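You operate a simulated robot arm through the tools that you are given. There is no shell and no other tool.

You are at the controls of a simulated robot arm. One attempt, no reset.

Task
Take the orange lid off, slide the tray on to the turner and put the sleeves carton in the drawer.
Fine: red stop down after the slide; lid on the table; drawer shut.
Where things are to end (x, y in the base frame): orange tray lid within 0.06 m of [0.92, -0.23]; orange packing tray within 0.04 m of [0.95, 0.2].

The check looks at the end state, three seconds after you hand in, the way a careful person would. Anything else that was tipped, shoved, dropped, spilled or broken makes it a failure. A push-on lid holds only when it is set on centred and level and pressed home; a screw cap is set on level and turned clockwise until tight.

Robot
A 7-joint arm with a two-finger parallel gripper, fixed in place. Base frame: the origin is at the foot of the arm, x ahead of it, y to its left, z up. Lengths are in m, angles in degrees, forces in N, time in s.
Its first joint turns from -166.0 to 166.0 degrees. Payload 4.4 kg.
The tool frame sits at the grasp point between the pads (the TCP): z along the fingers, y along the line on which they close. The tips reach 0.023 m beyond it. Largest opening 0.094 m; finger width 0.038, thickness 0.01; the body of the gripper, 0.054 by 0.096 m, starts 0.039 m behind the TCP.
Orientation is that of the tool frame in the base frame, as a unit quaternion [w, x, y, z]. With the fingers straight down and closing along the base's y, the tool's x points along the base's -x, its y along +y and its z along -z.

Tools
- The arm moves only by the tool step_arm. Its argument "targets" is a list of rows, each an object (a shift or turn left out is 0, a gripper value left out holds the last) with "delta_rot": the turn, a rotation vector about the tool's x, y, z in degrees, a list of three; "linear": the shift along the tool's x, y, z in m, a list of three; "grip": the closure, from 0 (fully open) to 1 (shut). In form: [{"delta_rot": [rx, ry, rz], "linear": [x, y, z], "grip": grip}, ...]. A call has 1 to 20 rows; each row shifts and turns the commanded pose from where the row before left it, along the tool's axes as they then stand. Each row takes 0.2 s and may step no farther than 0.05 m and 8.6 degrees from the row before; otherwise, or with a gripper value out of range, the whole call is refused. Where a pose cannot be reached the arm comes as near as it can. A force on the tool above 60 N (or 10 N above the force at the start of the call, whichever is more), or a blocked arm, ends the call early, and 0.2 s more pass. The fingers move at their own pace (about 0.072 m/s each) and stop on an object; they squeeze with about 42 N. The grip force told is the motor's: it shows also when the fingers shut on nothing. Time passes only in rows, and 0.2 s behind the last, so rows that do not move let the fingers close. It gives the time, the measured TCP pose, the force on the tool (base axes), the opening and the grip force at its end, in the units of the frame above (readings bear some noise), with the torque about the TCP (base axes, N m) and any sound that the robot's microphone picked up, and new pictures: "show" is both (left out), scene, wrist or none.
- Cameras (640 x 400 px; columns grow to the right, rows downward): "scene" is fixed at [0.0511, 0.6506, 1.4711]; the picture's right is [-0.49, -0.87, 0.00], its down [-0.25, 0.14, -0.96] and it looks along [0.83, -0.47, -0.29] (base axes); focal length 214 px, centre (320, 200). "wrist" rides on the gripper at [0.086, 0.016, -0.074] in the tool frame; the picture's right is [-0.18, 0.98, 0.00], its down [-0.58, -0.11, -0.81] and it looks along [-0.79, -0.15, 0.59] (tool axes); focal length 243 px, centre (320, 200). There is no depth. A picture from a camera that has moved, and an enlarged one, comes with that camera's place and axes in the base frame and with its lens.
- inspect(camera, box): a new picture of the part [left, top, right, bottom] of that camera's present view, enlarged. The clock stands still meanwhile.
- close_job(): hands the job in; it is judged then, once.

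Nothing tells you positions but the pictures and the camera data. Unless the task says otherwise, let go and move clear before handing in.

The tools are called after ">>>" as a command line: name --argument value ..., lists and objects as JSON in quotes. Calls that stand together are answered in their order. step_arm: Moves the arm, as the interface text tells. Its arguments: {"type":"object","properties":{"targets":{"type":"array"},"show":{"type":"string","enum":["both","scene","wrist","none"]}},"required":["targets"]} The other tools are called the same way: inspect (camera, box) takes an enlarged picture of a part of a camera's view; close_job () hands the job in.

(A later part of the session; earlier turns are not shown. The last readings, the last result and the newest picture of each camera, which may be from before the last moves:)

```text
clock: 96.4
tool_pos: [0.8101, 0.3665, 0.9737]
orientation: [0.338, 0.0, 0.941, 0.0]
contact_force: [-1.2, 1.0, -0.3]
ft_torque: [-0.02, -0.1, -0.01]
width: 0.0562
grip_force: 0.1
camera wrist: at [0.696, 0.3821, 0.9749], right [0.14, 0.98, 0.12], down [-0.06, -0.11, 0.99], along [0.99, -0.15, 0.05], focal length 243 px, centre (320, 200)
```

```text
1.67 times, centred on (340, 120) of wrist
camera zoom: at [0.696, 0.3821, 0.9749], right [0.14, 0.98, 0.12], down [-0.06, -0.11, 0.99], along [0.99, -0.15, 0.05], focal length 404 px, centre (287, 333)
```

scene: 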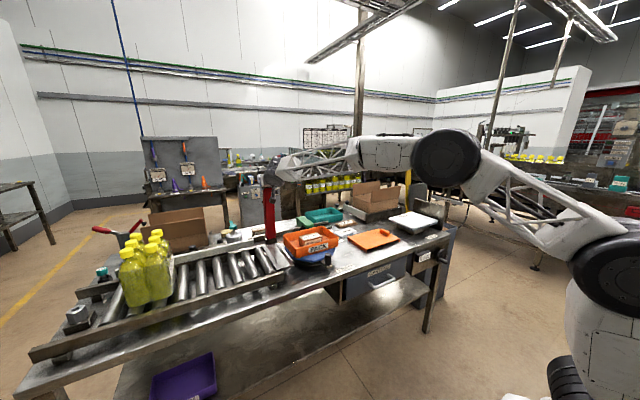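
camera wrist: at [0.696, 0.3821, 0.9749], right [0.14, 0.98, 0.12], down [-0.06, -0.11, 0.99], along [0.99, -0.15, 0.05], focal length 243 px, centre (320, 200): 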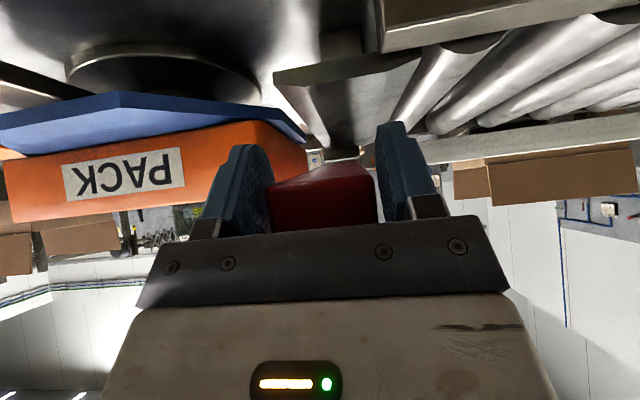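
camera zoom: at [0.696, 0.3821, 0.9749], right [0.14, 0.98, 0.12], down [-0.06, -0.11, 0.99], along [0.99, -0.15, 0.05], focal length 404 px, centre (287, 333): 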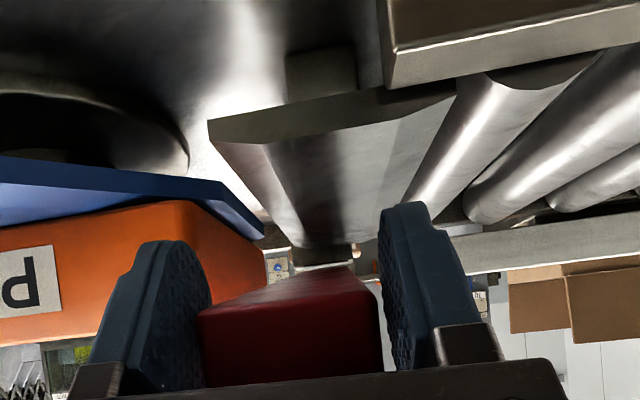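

The bar holds its position by itself (friction hinge). I withdraw the gripper up and back, then check how far down it is.

>>> step_arm --targets '[{"linear": [0, -0.0012, -0.005], "grip": 0.35}, {"linear": [0, 0, -0.015]}, {"linear": [0, 0, -0.03]}, {"linear": [0, 0, -0.04]}, {"linear": [0, 0, -0.04]}, {"linear": [0, 0, -0.03]}, {"linear": [0, 0, 0]}]'

>>> inspect --camera "scene" --box '[240, 205, 330, 275]'

>>> inspect --camera "wrist" --box '[200, 0, 480, 240]'

```text
clock: 98.0
tool_pos: [0.7088, 0.3633, 1.0969]
orientation: [0.338, 0.0, 0.941, 0.0]
contact_force: [-0.2, -0.2, -0.4]
ft_torque: [-0.01, -0.01, 0.01]
width: 0.0612
grip_force: 0.1
camera wrist: at [0.5946, 0.3805, 1.0989], right [0.14, 0.98, 0.12], down [-0.06, -0.11, 0.99], along [0.99, -0.15, 0.05], focal length 243 px, centre (320, 200)
```

scene: 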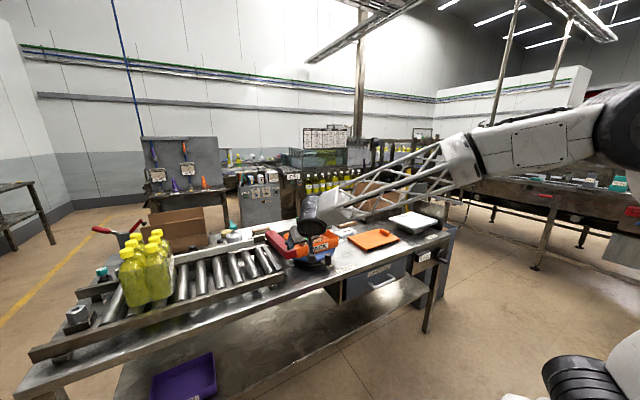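
wrist: 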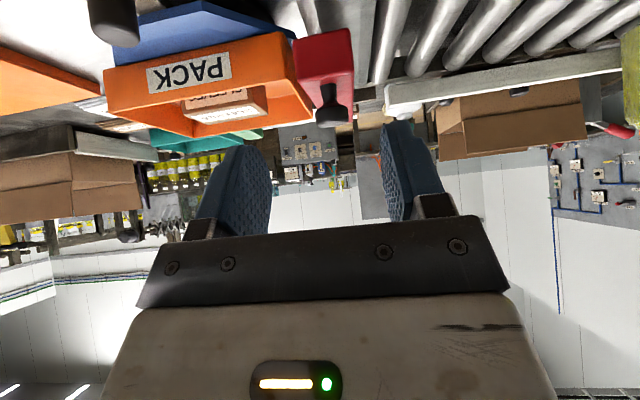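

```text
5.71 times, centred on (285, 240) of scene
camera zoom: at [0.0511, 0.6506, 1.4711], right [-0.49, -0.87, 0.0], down [-0.25, 0.14, -0.96], along [0.83, -0.47, -0.29], focal length 1226 px, centre (520, -29)
```

zoom: 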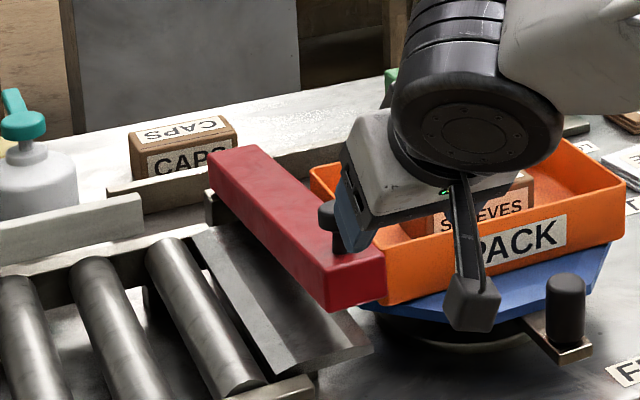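

```text
1.67 times, centred on (340, 120) of wrist
camera zoom: at [0.5946, 0.3805, 1.0989], right [0.14, 0.98, 0.12], down [-0.06, -0.11, 0.99], along [0.99, -0.15, 0.05], focal length 404 px, centre (287, 333)
```

zoom: 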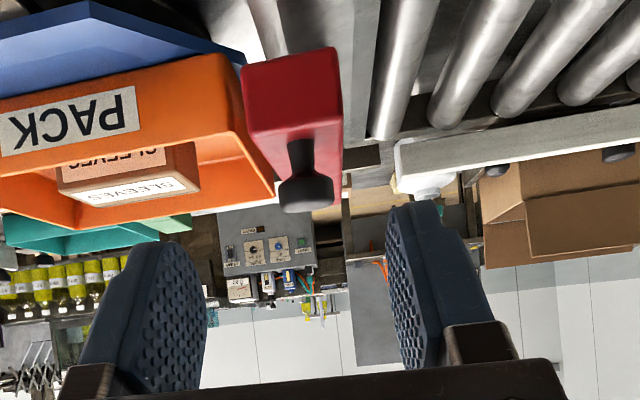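

There's a black knob on the bar's upper face that had met the palm, and the bar is still about 6–8° above level. I'll close the fingers, go above the bar between knob and pivot, and push it down gently from above.

>>> step_arm --targets '[{"delta_rot": [0, 7.4, 0], "linear": [0, 0, -0.02], "grip": 1}, {"delta_rot": [0, 7.4, 0], "linear": [0, 0, -0.02]}, {"delta_rot": [0, 7.4, 0]}, {"delta_rot": [0, 7.3, 0]}, {"linear": [-0.04, 0.001, 0]}, {"linear": [-0.045, 0.001, 0]}, {"linear": [-0.045, 0.001, 0]}, {"linear": [-0.04, 0.001, 0]}, {"linear": [0, 0, 0]}]'

>>> inspect --camera "wrist" --box '[180, 20, 480, 240]'

>>> inspect --camera "scene" --box '[240, 190, 340, 270]'

```text
clock: 100.0
tool_pos: [0.8551, 0.3682, 1.1595]
orientation: [0.088, 0.001, 0.996, 0.001]
contact_force: [0.9, 0.6, 0.0]
ft_torque: [-0.04, 0.03, 0.02]
width: 0.0
grip_force: 42.5
camera wrist: at [0.7561, 0.3844, 1.2167], right [0.18, 0.98, 0.03], down [0.43, -0.11, 0.89], along [0.88, -0.15, -0.45], focal length 243 px, centre (320, 200)
```

scene: 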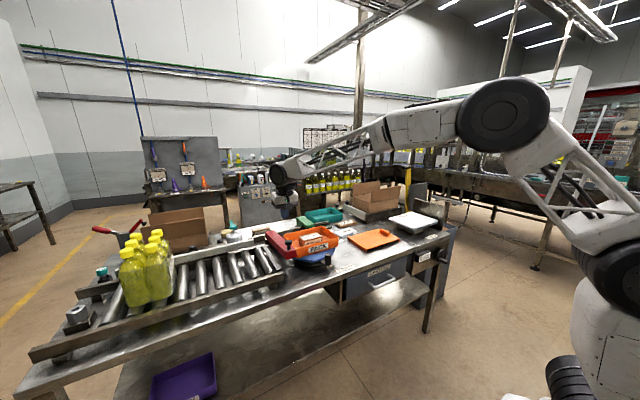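
wrist: 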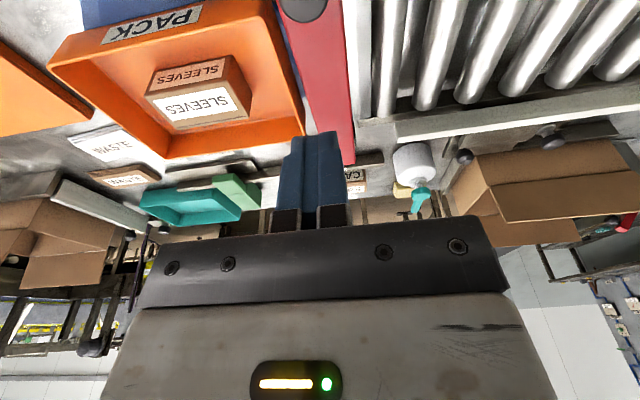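

```text
1.82 times, centred on (330, 130) of wrist
camera zoom: at [0.7561, 0.3844, 1.2167], right [0.18, 0.98, 0.03], down [0.43, -0.11, 0.89], along [0.88, -0.15, -0.45], focal length 441 px, centre (302, 327)
```

zoom: 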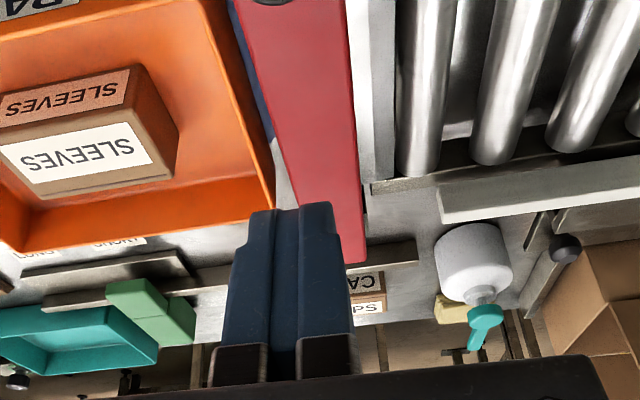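

```text
5.00 times, centred on (290, 230) of scene
camera zoom: at [0.0511, 0.6506, 1.4711], right [-0.49, -0.87, 0.0], down [-0.25, 0.14, -0.96], along [0.83, -0.47, -0.29], focal length 1072 px, centre (470, 50)
```

zoom: 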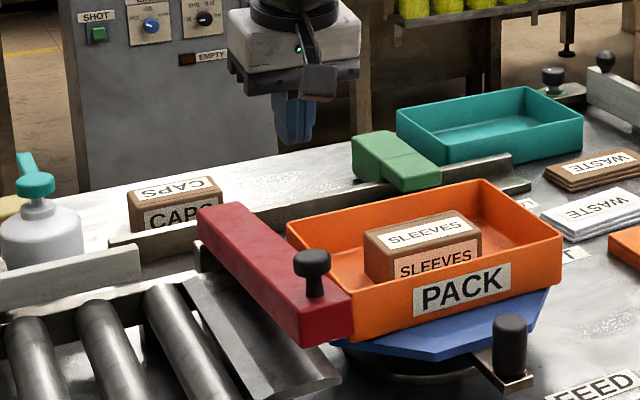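

The knob and the bar are clearly visible. Before pressing, I check that the bar will come down clear of the tray's edge.

>>> inspect --camera "wrist" --box '[270, 0, 370, 140]'

>>> inspect --camera "scene" --box '[290, 215, 330, 265]'

```text
2.86 times, centred on (320, 70) of wrist
camera zoom: at [0.7561, 0.3844, 1.2167], right [0.18, 0.98, 0.03], down [0.43, -0.11, 0.89], along [0.88, -0.15, -0.45], focal length 693 px, centre (320, 571)
```

zoom: 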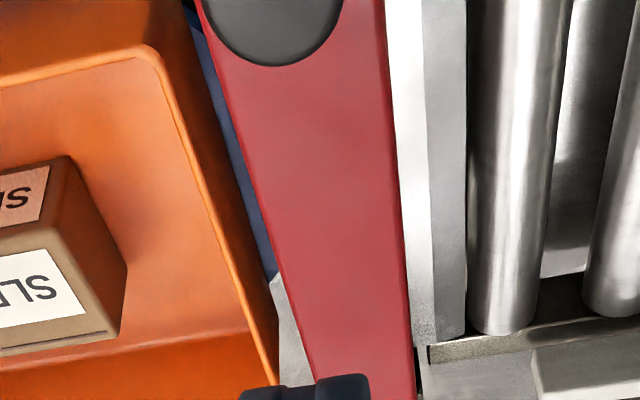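

```text
8.00 times, centred on (310, 240) of scene
camera zoom: at [0.0511, 0.6506, 1.4711], right [-0.49, -0.87, 0.0], down [-0.25, 0.14, -0.96], along [0.83, -0.47, -0.29], focal length 1716 px, centre (400, -120)
```

zoom: 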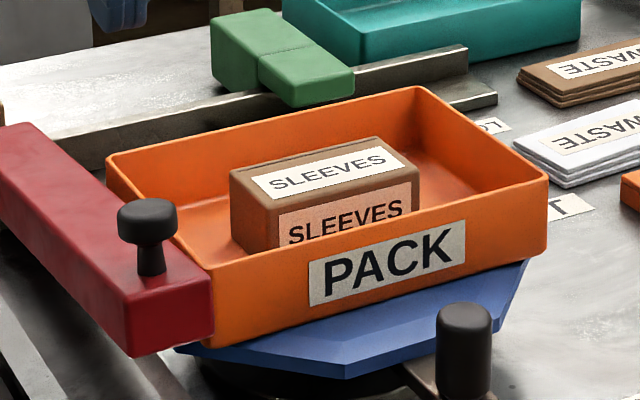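

The tray's far edge is at y ≈ 0.324 and the bar's side at 0.340, so there's clearance. I move above the bar at x ≈ 0.90 and lower.

>>> step_arm --targets '[{"linear": [-0.00585, -0.0005, 0.0315]}, {"linear": [-0.00585, -0.0005, 0.0315]}, {"linear": [-0.00585, -0.0005, 0.0315]}, {"linear": [-0.00585, -0.0005, 0.0315]}, {"linear": [0, 0, 0]}]' --show "wrist"

>>> inspect --camera "scene" --box '[250, 200, 330, 270]'

```text
clock: 101.2
tool_pos: [0.8985, 0.3643, 1.0388]
orientation: [0.088, -0.001, 0.996, 0.0]
contact_force: [0.0, -0.6, 0.3]
ft_torque: [0.01, 0.01, 0.0]
width: 0.0001
grip_force: 42.3
camera wrist: at [0.8002, 0.3829, 1.0961], right [0.18, 0.98, 0.03], down [0.43, -0.11, 0.89], along [0.88, -0.15, -0.45], focal length 243 px, centre (320, 200)
```

wrist: 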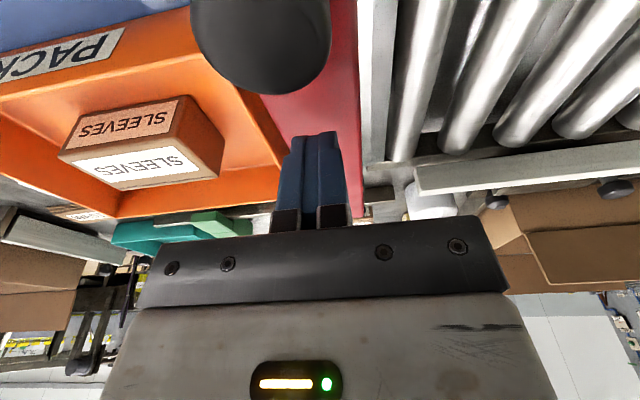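

```text
5.71 times, centred on (290, 235) of scene
camera zoom: at [0.0511, 0.6506, 1.4711], right [-0.49, -0.87, 0.0], down [-0.25, 0.14, -0.96], along [0.83, -0.47, -0.29], focal length 1226 px, centre (491, 0)
```

zoom: 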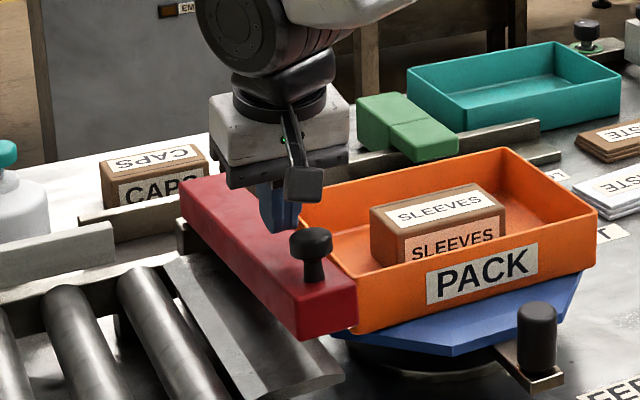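

>>> step_arm --targets '[{"linear": [0.0009, 0, 0.0049]}, {"linear": [0.0009, 0, 0.0049]}, {"linear": [0.0009, 0, 0.0049]}, {"linear": [0, 0, 0]}]' --show "none"

>>> step_arm --targets '[{"linear": [0.0005, 0, 0.003]}, {"linear": [0.0005, 0, 0.003]}, {"linear": [0, 0, 0]}]' --show "none"

>>> inspect --camera "scene" --box '[250, 200, 330, 270]'

```text
clock: 102.2
tool_pos: [0.899, 0.3666, 1.0242]
orientation: [0.088, 0.001, 0.996, 0.0]
contact_force: [0.0, -0.6, 0.0]
ft_torque: [0.02, -0.02, 0.01]
width: 0.0001
grip_force: 41.7
```

```text
clock: 103.0
tool_pos: [0.8971, 0.365, 1.0189]
orientation: [0.087, 0.0, 0.996, 0.0]
contact_force: [-0.3, 0.6, -0.6]
ft_torque: [0.0, 0.03, -0.01]
width: 0.0003
grip_force: 41.5
```

```text
5.71 times, centred on (290, 235) of scene
camera zoom: at [0.0511, 0.6506, 1.4711], right [-0.49, -0.87, 0.0], down [-0.25, 0.14, -0.96], along [0.83, -0.47, -0.29], focal length 1226 px, centre (491, 0)
```

zoom: 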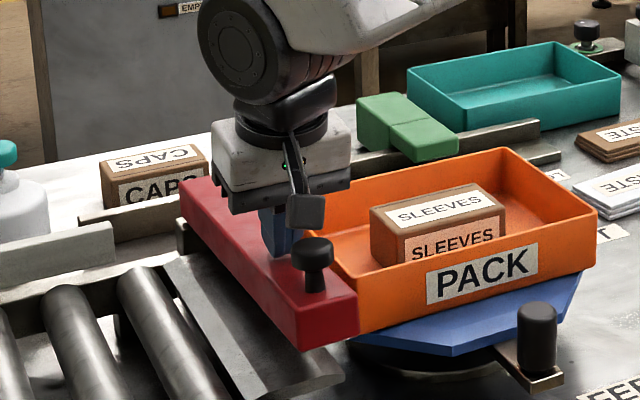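

>>> step_arm --targets '[{"linear": [0, 0, 0]}, {"linear": [0, 0, 0]}, {"linear": [0, 0, 0]}, {"linear": [0, 0, 0]}, {"linear": [0, 0, 0]}]' --show "none"

>>> inspect --camera "scene" --box '[250, 200, 330, 270]'

```text
clock: 104.2
tool_pos: [0.8967, 0.3661, 1.0176]
orientation: [0.087, 0.0, 0.996, 0.0]
contact_force: [0.4, -0.5, 1.1]
ft_torque: [0.0, -0.01, 0.03]
width: 0.0
grip_force: 42.0
```

```text
5.71 times, centred on (290, 235) of scene
camera zoom: at [0.0511, 0.6506, 1.4711], right [-0.49, -0.87, 0.0], down [-0.25, 0.14, -0.96], along [0.83, -0.47, -0.29], focal length 1226 px, centre (491, 0)
```

zoom: 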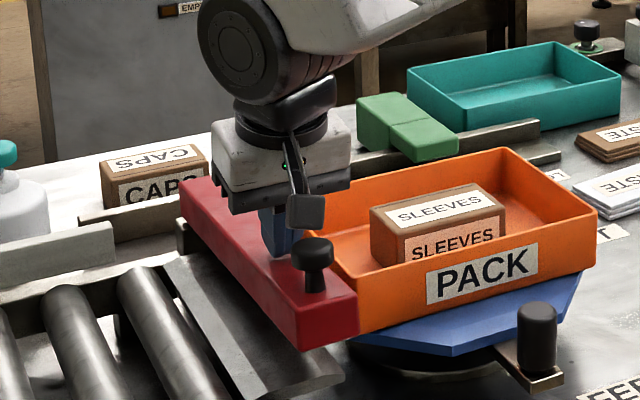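

The bar moves down under light push. I continue pressing down in small steps until it meets its rest.

>>> step_arm --targets '[{"linear": [0.0009, 0, 0.0049]}, {"linear": [0.0009, 0, 0.0049]}, {"linear": [0, 0, 0]}]' --show "none"

>>> step_arm --targets '[{"linear": [0.0005, 0, 0.003]}, {"linear": [0.0005, 0, 0.003]}, {"linear": [0, 0, 0]}]' --show "none"

>>> inspect --camera "scene" --box '[250, 200, 330, 270]'

```text
clock: 105.0
tool_pos: [0.8987, 0.3653, 1.008]
orientation: [0.088, 0.001, 0.996, 0.0]
contact_force: [0.8, -0.5, 0.6]
ft_torque: [0.0, 0.03, 0.0]
width: 0.0002
grip_force: 42.2
```

```text
clock: 105.8
tool_pos: [0.8973, 0.3656, 1.0033]
orientation: [0.087, 0.0, 0.996, 0.0]
contact_force: [0.1, 0.0, -0.7]
ft_torque: [0.01, -0.01, -0.03]
width: 0.0
grip_force: 42.1
```

```text
5.71 times, centred on (290, 235) of scene
camera zoom: at [0.0511, 0.6506, 1.4711], right [-0.49, -0.87, 0.0], down [-0.25, 0.14, -0.96], along [0.83, -0.47, -0.29], focal length 1226 px, centre (491, 0)
```

zoom: 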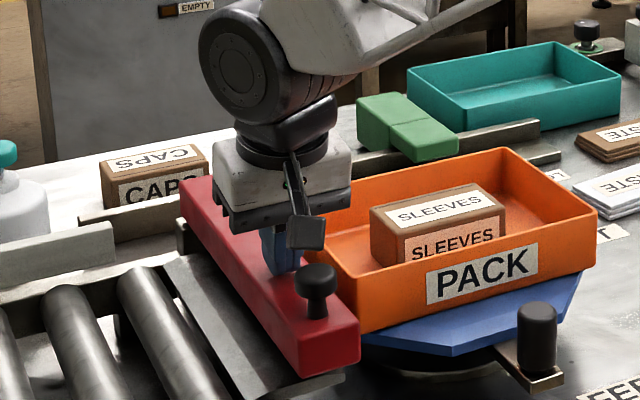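

>>> step_arm --targets '[{"linear": [0.0005, 0, 0.003]}, {"linear": [0.0005, 0, 0.003]}, {"linear": [0, 0, 0]}]' --show "none"

>>> step_arm --targets '[{"linear": [0.0005, 0, 0.003]}, {"linear": [0.0005, 0, 0.003]}, {"linear": [0, 0, 0]}]' --show "none"

>>> inspect --camera "scene" --box '[250, 200, 330, 270]'

```text
clock: 106.6
tool_pos: [0.8992, 0.3657, 0.9974]
orientation: [0.088, 0.0, 0.996, 0.0]
contact_force: [-5.7, -0.7, 16.1]
ft_torque: [-0.02, 0.36, 0.03]
width: 0.0
grip_force: 42.3
```

```text
clock: 107.2
tool_pos: [0.8993, 0.3663, 0.9984]
orientation: [0.09, 0.0, 0.996, 0.001]
contact_force: [0.9, 1.4, 8.7]
ft_torque: [0.07, 0.14, 0.13]
width: 0.0
grip_force: 41.4
stopped in row 3: the force on the tool passed its limit at 64 N (the readings are from after the stop); the commanded pose is now the measured one
```

```text
5.71 times, centred on (290, 235) of scene
camera zoom: at [0.0511, 0.6506, 1.4711], right [-0.49, -0.87, 0.0], down [-0.25, 0.14, -0.96], along [0.83, -0.47, -0.29], focal length 1226 px, centre (491, 0)
```

zoom: 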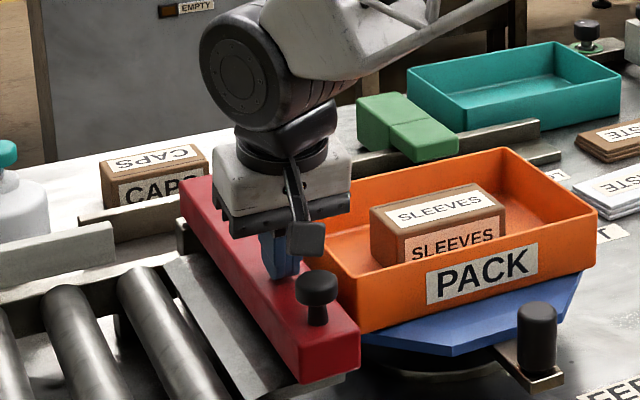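

The bar met a hard stop (64 N), so it is down. I lift off and verify, then look at the carton and the drawer.

>>> step_arm --targets '[{"linear": [-0.001, 0, -0.006]}, {"linear": [-0.005, 0, -0.03]}, {"linear": [-0.007, 0, -0.04]}, {"linear": [-0.007, 0, -0.04]}, {"linear": [0.03, -0.02, -0.03]}, {"linear": [0.03, -0.035, 0]}, {"linear": [0.03, -0.035, 0]}, {"linear": [0.03, -0.035, 0]}, {"linear": [0.0, -0.045, 0]}, {"linear": [0.0, 0, 0]}]'

>>> inspect --camera "scene" --box '[240, 200, 340, 280]'

>>> inspect --camera "wrist" --box '[200, 0, 520, 200]'

```text
clock: 109.4
tool_pos: [0.7741, 0.1951, 1.1224]
orientation: [0.09, 0.0, 0.996, 0.002]
contact_force: [-0.6, 0.3, -0.3]
ft_torque: [-0.01, 0.01, -0.02]
width: 0.0
grip_force: 41.5
camera wrist: at [0.675, 0.2119, 1.1786], right [0.18, 0.98, 0.03], down [0.43, -0.11, 0.9], along [0.89, -0.15, -0.44], focal length 243 px, centre (320, 200)
```

scene: 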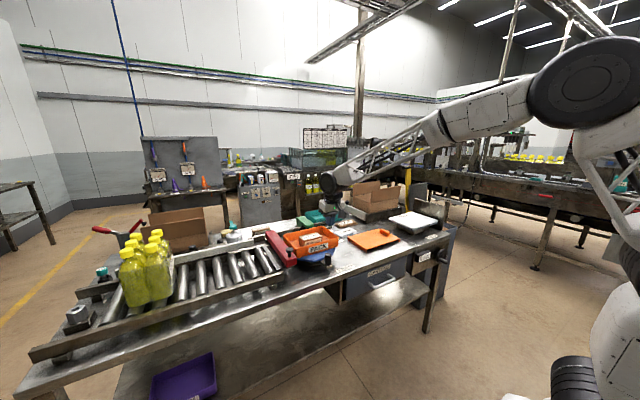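
wrist: 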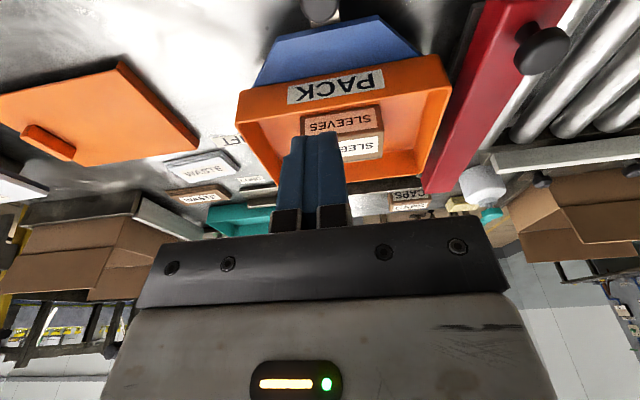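

```text
5.00 times, centred on (290, 240) of scene
camera zoom: at [0.0511, 0.6506, 1.4711], right [-0.49, -0.87, 0.0], down [-0.25, 0.14, -0.96], along [0.83, -0.47, -0.29], focal length 1072 px, centre (470, 0)
```

zoom: 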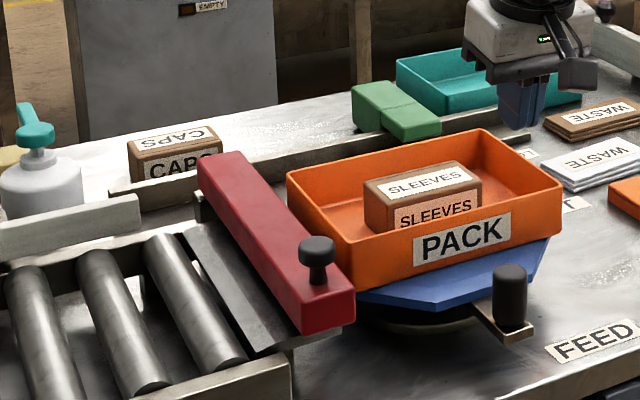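

```text
2.00 times, centred on (360, 100) of wrist
camera zoom: at [0.675, 0.2119, 1.1786], right [0.18, 0.98, 0.03], down [0.43, -0.11, 0.9], along [0.89, -0.15, -0.44], focal length 485 px, centre (240, 400)
```

zoom: 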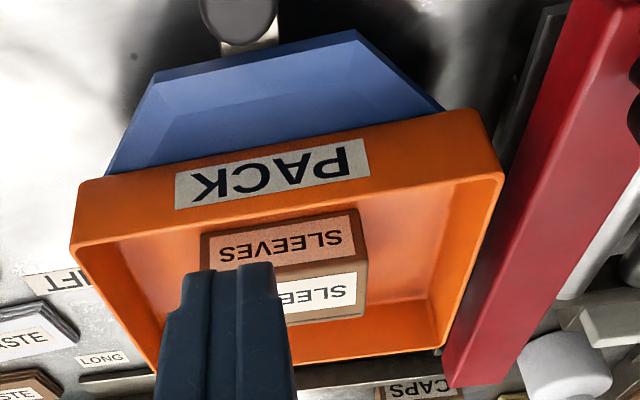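

The red stop is now level and at its hard stop, next to the tray with clearance. Next is the drawer: I retract, go to the right, and turn the gripper 90° so that it can take the handle.

>>> step_arm --targets '[{"linear": [0.0394, 0, -0.007]}, {"linear": [0.0394, 0, -0.007]}, {"linear": [0.0394, 0, -0.007]}, {"linear": [0.0394, -0.02, -0.007]}, {"linear": [0.0394, -0.02, -0.007], "delta_rot": [0, 5, 0]}, {"linear": [0.0, -0.045, 0.0], "delta_rot": [0, 5.2, 0]}, {"linear": [0, -0.05, 0]}, {"linear": [0, -0.05, 0]}, {"linear": [0, -0.05, 0]}, {"linear": [0, -0.05, 0]}, {"linear": [0, -0.014, 0], "grip": 0.57}, {"linear": [0, 0, 0]}]' --show "wrist"

>>> step_arm --targets '[{"delta_rot": [0, 0, 8.2]}, {"delta_rot": [0, 0, 8.2]}, {"delta_rot": [0, 0, 8.2]}, {"delta_rot": [0, 0, 8.2]}, {"delta_rot": [0, 0, 8.2]}, {"delta_rot": [0, 0, 8.2]}, {"delta_rot": [0, 0, 8.2]}, {"delta_rot": [0, 0, 8.2]}, {"delta_rot": [0, 0, 8.2]}, {"delta_rot": [0, 0, 8.1]}, {"delta_rot": [0, 0, 8.1]}, {"linear": [0, 0, 0]}]'

```text
clock: 112.0
tool_pos: [0.574, -0.1019, 1.1213]
orientation: [0.001, 0.0, 1.0, 0.0]
contact_force: [-0.8, 0.2, -0.3]
ft_torque: [0.04, -0.01, -0.01]
width: 0.0406
grip_force: 0.0
camera wrist: at [0.4872, -0.0867, 1.1946], right [0.18, 0.98, 0.0], down [0.58, -0.11, 0.81], along [0.79, -0.15, -0.59], focal length 243 px, centre (320, 200)
```

wrist: 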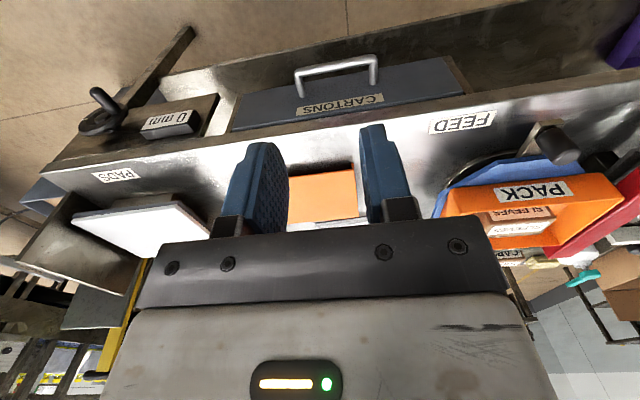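

```text
clock: 114.6
tool_pos: [0.574, -0.1022, 1.1205]
orientation: [0.0, 0.708, 0.706, 0.002]
contact_force: [-0.5, 0.2, -0.9]
ft_torque: [0.03, -0.03, -0.02]
width: 0.0406
grip_force: 0.0
camera wrist: at [0.5908, -0.0159, 1.194], right [0.98, -0.19, 0.0], down [-0.11, -0.58, 0.8], along [-0.15, -0.79, -0.59], focal length 243 px, centre (320, 200)
```

scene: 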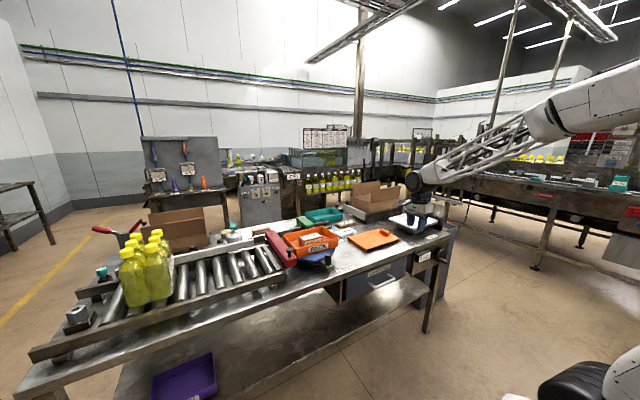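
wrist: 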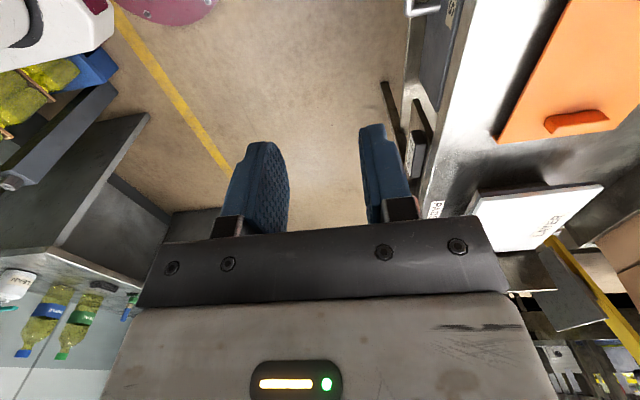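

The handle is confirmed at x = 0.70, y -0.171…-0.028, z ≈ 0.734. I lower in front of the bench and tilt 45° toward the handle.

>>> step_arm --targets '[{"linear": [0, 0, 0.045]}, {"linear": [0, 0, 0.045]}, {"linear": [0, 0, 0.045]}, {"linear": [0, 0, 0.045]}, {"linear": [0, 0, 0.045]}, {"linear": [0, 0, 0.045]}, {"delta_rot": [-7.5, 0, 0]}, {"delta_rot": [-7.5, 0, 0]}, {"delta_rot": [-7.5, 0, 0]}, {"delta_rot": [-7.5, 0, 0]}, {"delta_rot": [-7.5, 0, 0]}, {"delta_rot": [-7.5, 0, 0]}, {"linear": [0, 0, 0]}]'

>>> inspect --camera "scene" --box '[330, 200, 470, 310]'

```text
clock: 117.6
tool_pos: [0.5518, -0.0972, 0.7438]
orientation: [0.193, 0.682, 0.669, 0.224]
contact_force: [0.3, 0.3, 0.5]
ft_torque: [-0.01, 0.01, 0.0]
width: 0.0404
grip_force: 0.1
stopped in row 13: the arm was blocked; the commanded pose is now the measured one
camera wrist: at [0.523, -0.0128, 0.8173], right [0.81, -0.21, 0.55], down [-0.55, -0.61, 0.58], along [0.21, -0.77, -0.61], focal length 243 px, centre (320, 200)
```

scene: 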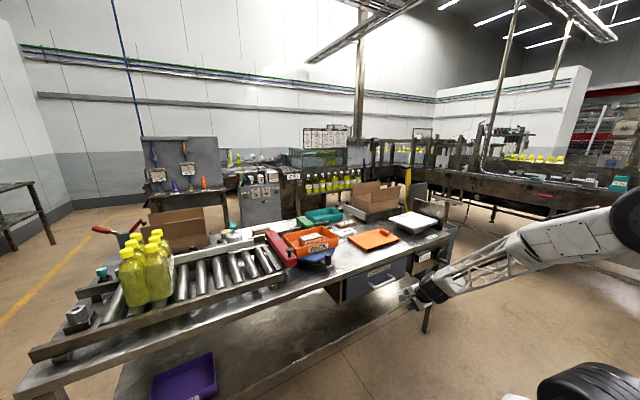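
wrist: 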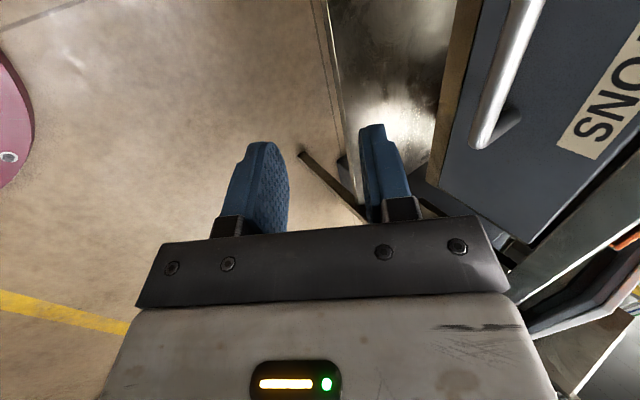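

```text
3.64 times, centred on (400, 255) of scene
camera zoom: at [0.0511, 0.6506, 1.4711], right [-0.49, -0.87, 0.0], down [-0.25, 0.14, -0.96], along [0.83, -0.47, -0.29], focal length 780 px, centre (29, 0)
```

zoom: 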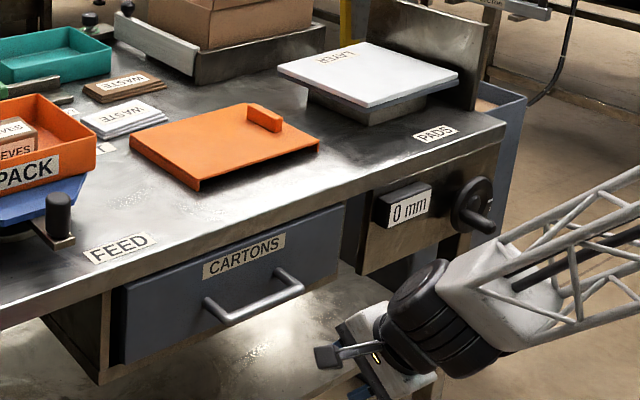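

The arm hit a joint limit with that much tilt so close in. A tilt of about 18° is enough to clear the table edge, so I back the tilt off.

>>> step_arm --targets '[{"linear": [0, 0.03, 0], "delta_rot": [8, 0, 0]}, {"linear": [0, 0.02, 0], "delta_rot": [8, 0, 0]}, {"linear": [0, 0, 0]}]'

```text
clock: 118.6
tool_pos: [0.614, -0.1009, 0.923]
orientation: [0.2, 0.678, 0.679, 0.198]
contact_force: [0.2, 0.2, -0.4]
ft_torque: [0.0, -0.05, 0.0]
width: 0.0404
grip_force: 0.0
stopped in row 3: the arm was blocked; the commanded pose is now the measured one
camera wrist: at [0.5867, -0.0146, 0.9928], right [0.83, -0.18, 0.53], down [-0.53, -0.58, 0.62], along [0.2, -0.79, -0.57], focal length 243 px, centre (320, 200)
```

scene: 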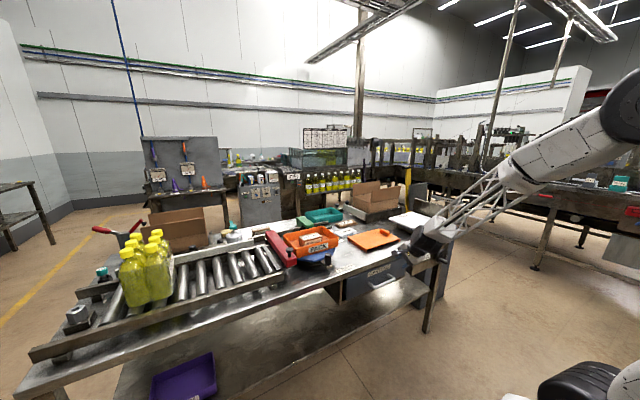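
wrist: 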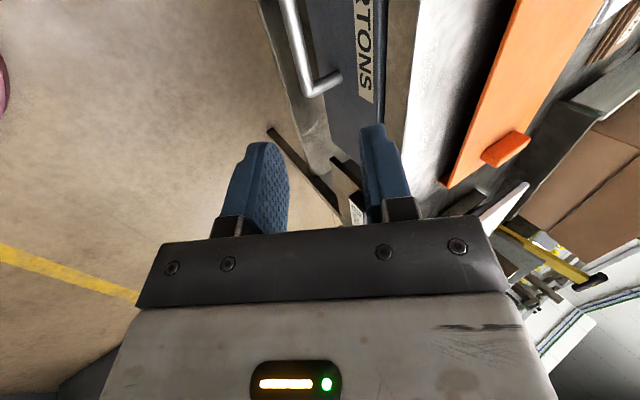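

>>> step_arm --targets '[{"delta_rot": [8, 0, 0]}, {"delta_rot": [8, 0, 0]}, {"linear": [0, 0, 0]}]' --show "none"

```text
clock: 119.4
tool_pos: [0.6134, -0.1022, 0.9221]
orientation: [0.103, 0.7, 0.7, 0.101]
contact_force: [-0.3, -0.1, -0.1]
ft_torque: [-0.02, -0.01, 0.01]
width: 0.0404
grip_force: 0.3
```

Now the tilt is 16.6° and the motion is smooth. I descend straight down in front of the drawer.

>>> step_arm --targets '[{"linear": [0, -0.01143, 0.0383]}, {"linear": [0, -0.01143, 0.0383]}, {"linear": [0, -0.01143, 0.0383]}, {"linear": [0, 0, 0]}]'

>>> inspect --camera "scene" --box '[330, 200, 470, 310]'

```text
clock: 120.4
tool_pos: [0.6145, -0.1036, 0.8023]
orientation: [0.103, 0.699, 0.7, 0.102]
contact_force: [-1.0, -0.4, 0.0]
ft_torque: [-0.02, 0.0, -0.02]
width: 0.0402
grip_force: 0.0
camera wrist: at [0.6078, -0.0161, 0.877], right [0.94, -0.18, 0.28], down [-0.34, -0.58, 0.74], along [0.03, -0.8, -0.61], focal length 243 px, centre (320, 200)
```

scene: 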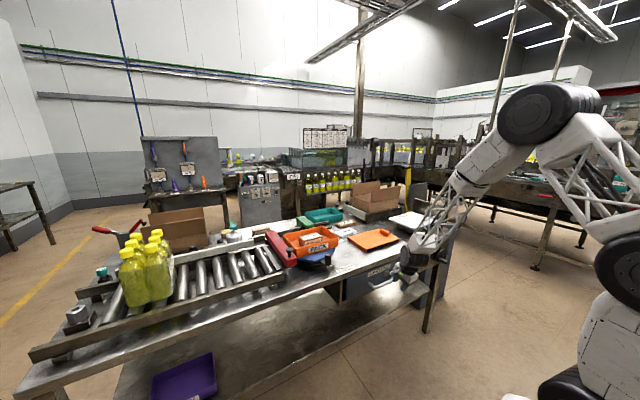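
wrist: 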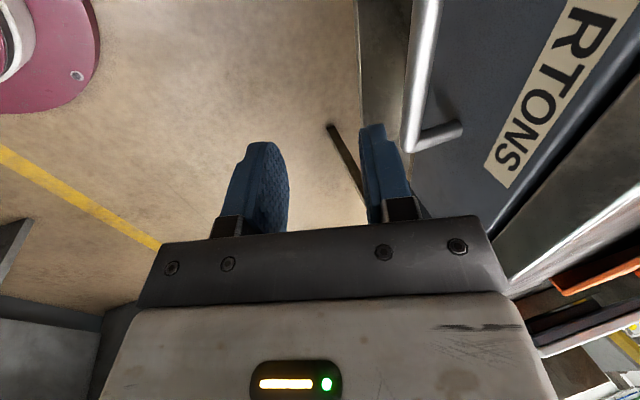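

```text
3.64 times, centred on (400, 255) of scene
camera zoom: at [0.0511, 0.6506, 1.4711], right [-0.49, -0.87, 0.0], down [-0.25, 0.14, -0.96], along [0.83, -0.47, -0.29], focal length 780 px, centre (29, 0)
```

zoom: 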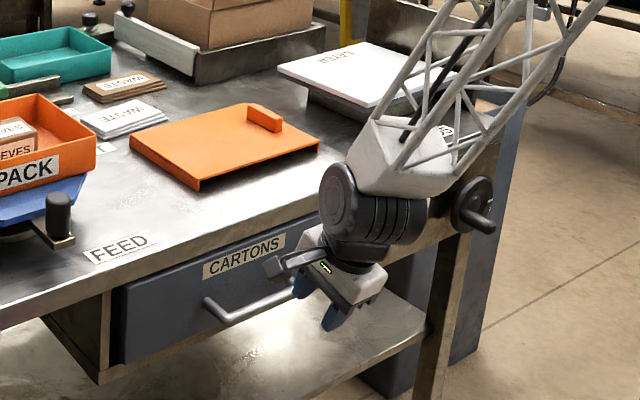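

I add 5° tilt for more clearance from the table edge and come to a point just above the handle rod.

>>> step_arm --targets '[{"delta_rot": [-5.4, 0, 0]}, {"linear": [0.0012, 0.0188, 0.0171]}, {"linear": [0.0012, 0.0188, 0.0171]}, {"linear": [0.0012, 0.0188, 0.0171]}, {"linear": [0, 0, 0]}]'

>>> inspect --camera "scene" --box '[350, 220, 440, 310]'

>>> inspect --camera "wrist" --box '[200, 20, 480, 240]'

```text
clock: 121.6
tool_pos: [0.6859, -0.0993, 0.776]
orientation: [0.137, 0.694, 0.694, 0.134]
contact_force: [0.0, 0.3, 0.3]
ft_torque: [0.02, -0.04, -0.01]
width: 0.0403
grip_force: 0.1
camera wrist: at [0.6725, -0.0123, 0.8495], right [0.91, -0.18, 0.37], down [-0.4, -0.58, 0.71], along [0.09, -0.8, -0.6], focal length 243 px, centre (320, 200)
```

scene: 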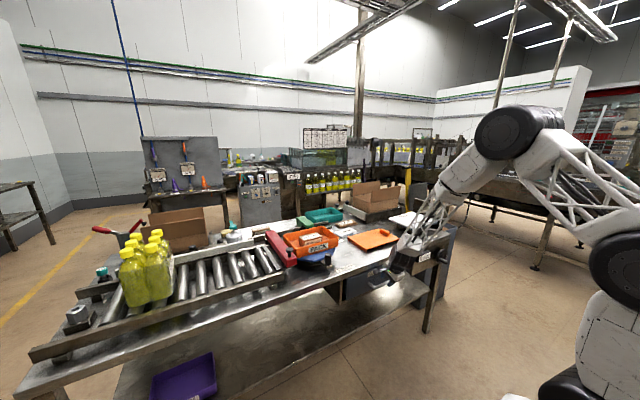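
wrist: 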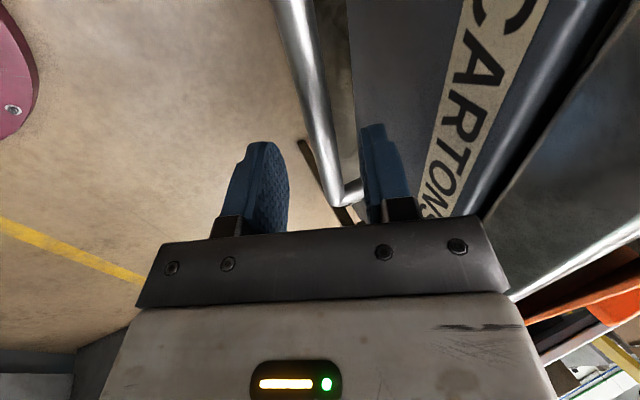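

```text
4.44 times, centred on (395, 265) of scene
camera zoom: at [0.0511, 0.6506, 1.4711], right [-0.49, -0.87, 0.0], down [-0.25, 0.14, -0.96], along [0.83, -0.47, -0.29], focal length 953 px, centre (-13, -89)
```

zoom: 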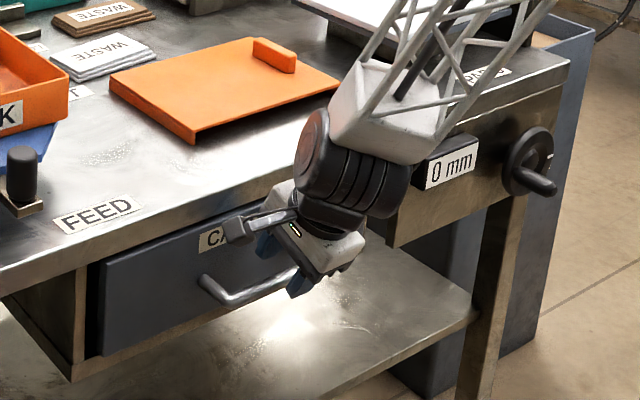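

```text
1.82 times, centred on (340, 130) of wrist
camera zoom: at [0.6725, -0.0123, 0.8495], right [0.91, -0.18, 0.37], down [-0.4, -0.58, 0.71], along [0.09, -0.8, -0.6], focal length 441 px, centre (284, 327)
```

zoom: 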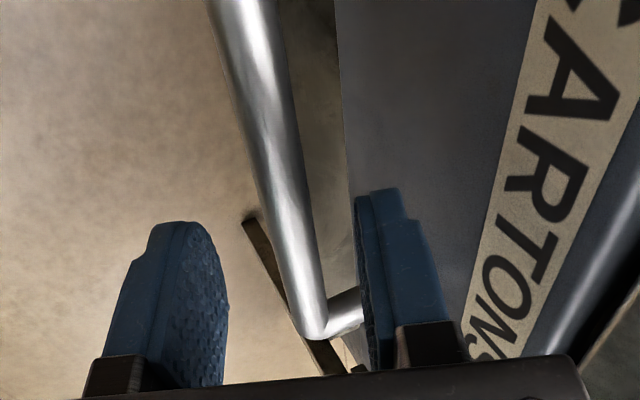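

The rod is centred between the fingers. I advance along the tool axis to straddle it.

>>> step_arm --targets '[{"linear": [0, 0, 0.015]}, {"linear": [0, 0, 0.015]}, {"linear": [0, 0, 0.012]}, {"linear": [0, 0, 0]}]' --show "wrist"

>>> inspect --camera "scene" --box '[350, 220, 440, 310]'

>>> inspect --camera "wrist" --box '[200, 20, 480, 240]'

```text
clock: 122.6
tool_pos: [0.7018, -0.0984, 0.7367]
orientation: [0.137, 0.694, 0.694, 0.133]
contact_force: [-0.2, 0.2, 0.1]
ft_torque: [-0.01, 0.01, -0.01]
width: 0.0403
grip_force: 0.0
camera wrist: at [0.6876, -0.0123, 0.8107], right [0.91, -0.18, 0.37], down [-0.4, -0.58, 0.71], along [0.09, -0.8, -0.6], focal length 243 px, centre (320, 200)
```

wrist: 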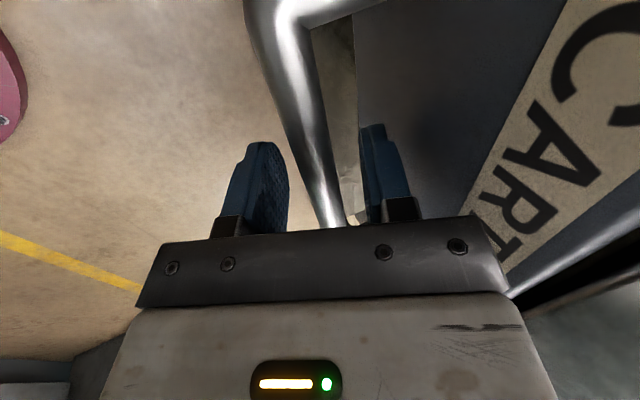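

```text
4.44 times, centred on (395, 265) of scene
camera zoom: at [0.0511, 0.6506, 1.4711], right [-0.49, -0.87, 0.0], down [-0.25, 0.14, -0.96], along [0.83, -0.47, -0.29], focal length 953 px, centre (-13, -89)
```

zoom: 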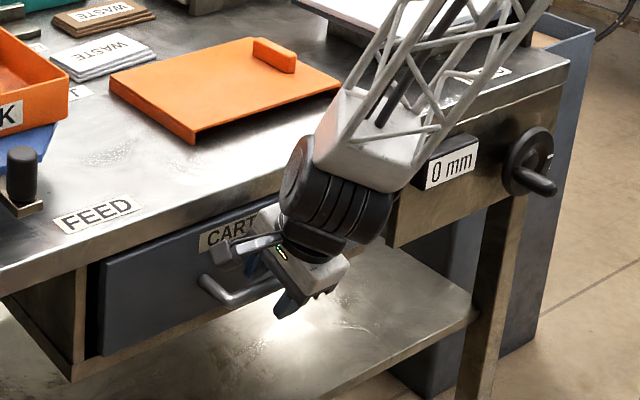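

```text
1.82 times, centred on (340, 130) of wrist
camera zoom: at [0.6876, -0.0123, 0.8107], right [0.91, -0.18, 0.37], down [-0.4, -0.58, 0.71], along [0.09, -0.8, -0.6], focal length 441 px, centre (284, 327)
```

zoom: 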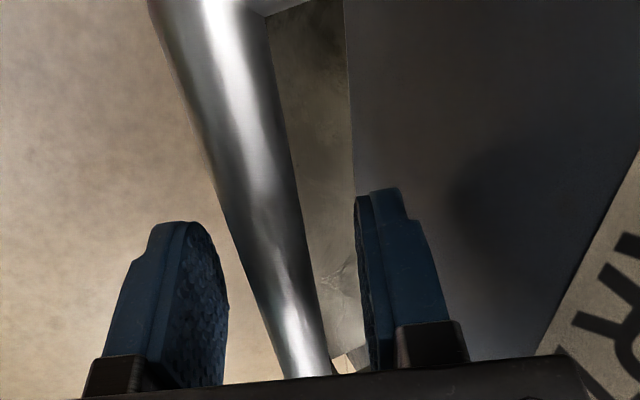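

>>> step_arm --targets '[{"grip": 1}, {"grip": 1}, {"grip": 1}, {"grip": 1}]' --show "none"

```text
clock: 123.6
tool_pos: [0.7015, -0.0996, 0.7375]
orientation: [0.137, 0.694, 0.694, 0.134]
contact_force: [0.3, -0.2, 9.3]
ft_torque: [0.16, 0.01, -0.43]
width: 0.0158
grip_force: 44.9
```

The rod is held (16 mm). I pull the drawer out toward -x, first 50 mm.

>>> step_arm --targets '[{"linear": [0, -0.0046, -0.0019]}, {"linear": [0, -0.0093, -0.0038]}, {"linear": [0, -0.0116, -0.0047]}, {"linear": [0, -0.0116, -0.0047]}, {"linear": [0, -0.0093, -0.0038]}, {"linear": [0, 0, 0]}]'

>>> inspect --camera "scene" --box '[340, 220, 440, 310]'

```text
clock: 125.0
tool_pos: [0.6524, -0.0991, 0.7373]
orientation: [0.137, 0.694, 0.694, 0.133]
contact_force: [1.9, -33.5, 11.1]
ft_torque: [0.11, 0.0, -0.41]
width: 0.0158
grip_force: 45.0
camera wrist: at [0.6384, -0.0122, 0.811], right [0.91, -0.18, 0.37], down [-0.4, -0.58, 0.71], along [0.09, -0.8, -0.6], focal length 243 px, centre (320, 200)
```

scene: 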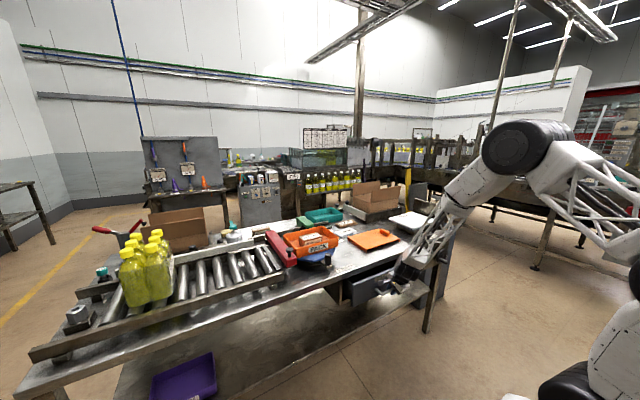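
wrist: 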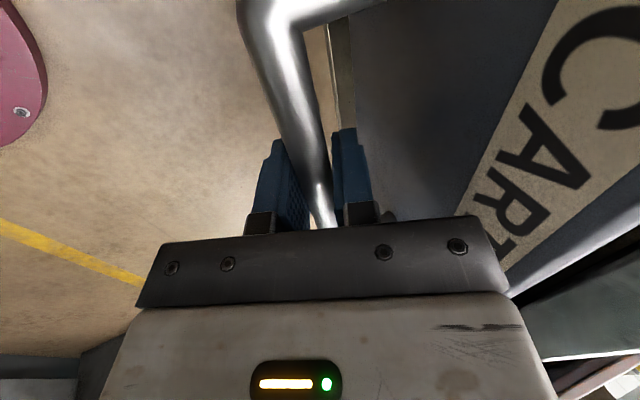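

```text
4.44 times, centred on (390, 265) of scene
camera zoom: at [0.0511, 0.6506, 1.4711], right [-0.49, -0.87, 0.0], down [-0.25, 0.14, -0.96], along [0.83, -0.47, -0.29], focal length 953 px, centre (9, -89)
```

zoom: 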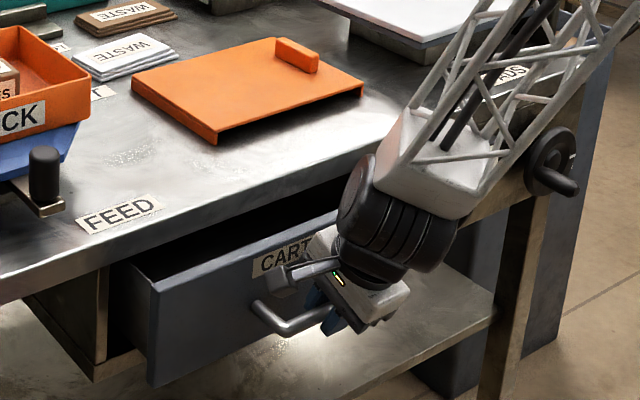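

The drawer opens freely. I ease the side load and keep pulling, making the tool more upright step by step to stay away from the joint limit.

>>> step_arm --targets '[{"linear": [-0.002, -0.0046, -0.0019]}, {"linear": [0, -0.0116, -0.0047]}, {"linear": [0, -0.0139, -0.0056], "delta_rot": [4, 0, 0]}, {"linear": [0, -0.0143, -0.0047], "delta_rot": [4, 0, 0]}, {"linear": [0, -0.0145, -0.0038]}, {"linear": [0, 0, 0]}]' --show "wrist"

>>> inspect --camera "scene" --box '[340, 220, 440, 310]'

```text
clock: 126.1
tool_pos: [0.6131, -0.1037, 0.7608]
orientation: [0.107, 0.699, 0.7, 0.099]
contact_force: [-0.3, 6.3, 6.7]
ft_torque: [0.9, -0.16, -0.71]
width: 0.0151
grip_force: 45.5
stopped in row 5: the force on the tool passed its limit at 99 N (the readings are from after the stop); the commanded pose is now the measured one
camera wrist: at [0.6069, -0.0153, 0.8352], right [0.94, -0.18, 0.28], down [-0.34, -0.57, 0.75], along [0.03, -0.8, -0.6], focal length 243 px, centre (320, 200)
```

wrist: 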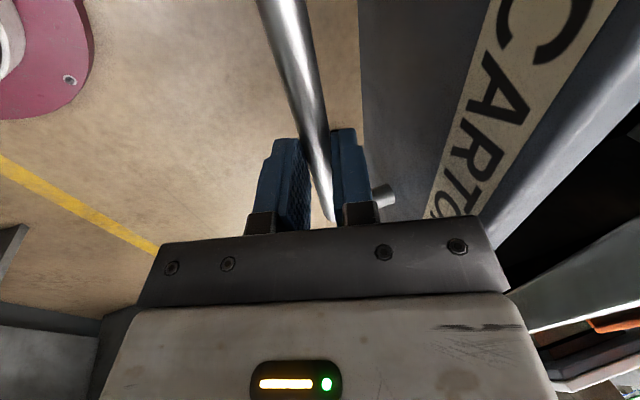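

```text
4.44 times, centred on (390, 265) of scene
camera zoom: at [0.0511, 0.6506, 1.4711], right [-0.49, -0.87, 0.0], down [-0.25, 0.14, -0.96], along [0.83, -0.47, -0.29], focal length 953 px, centre (9, -89)
```

zoom: 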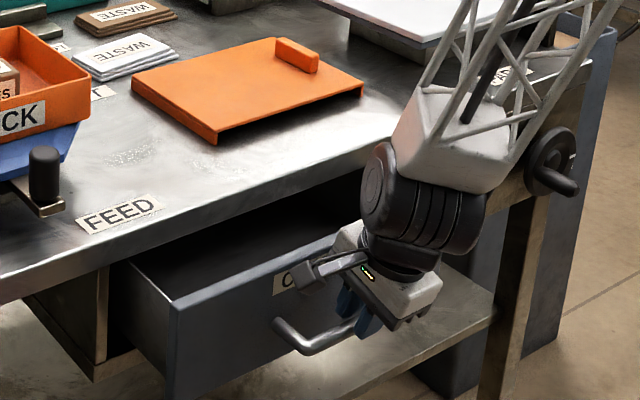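

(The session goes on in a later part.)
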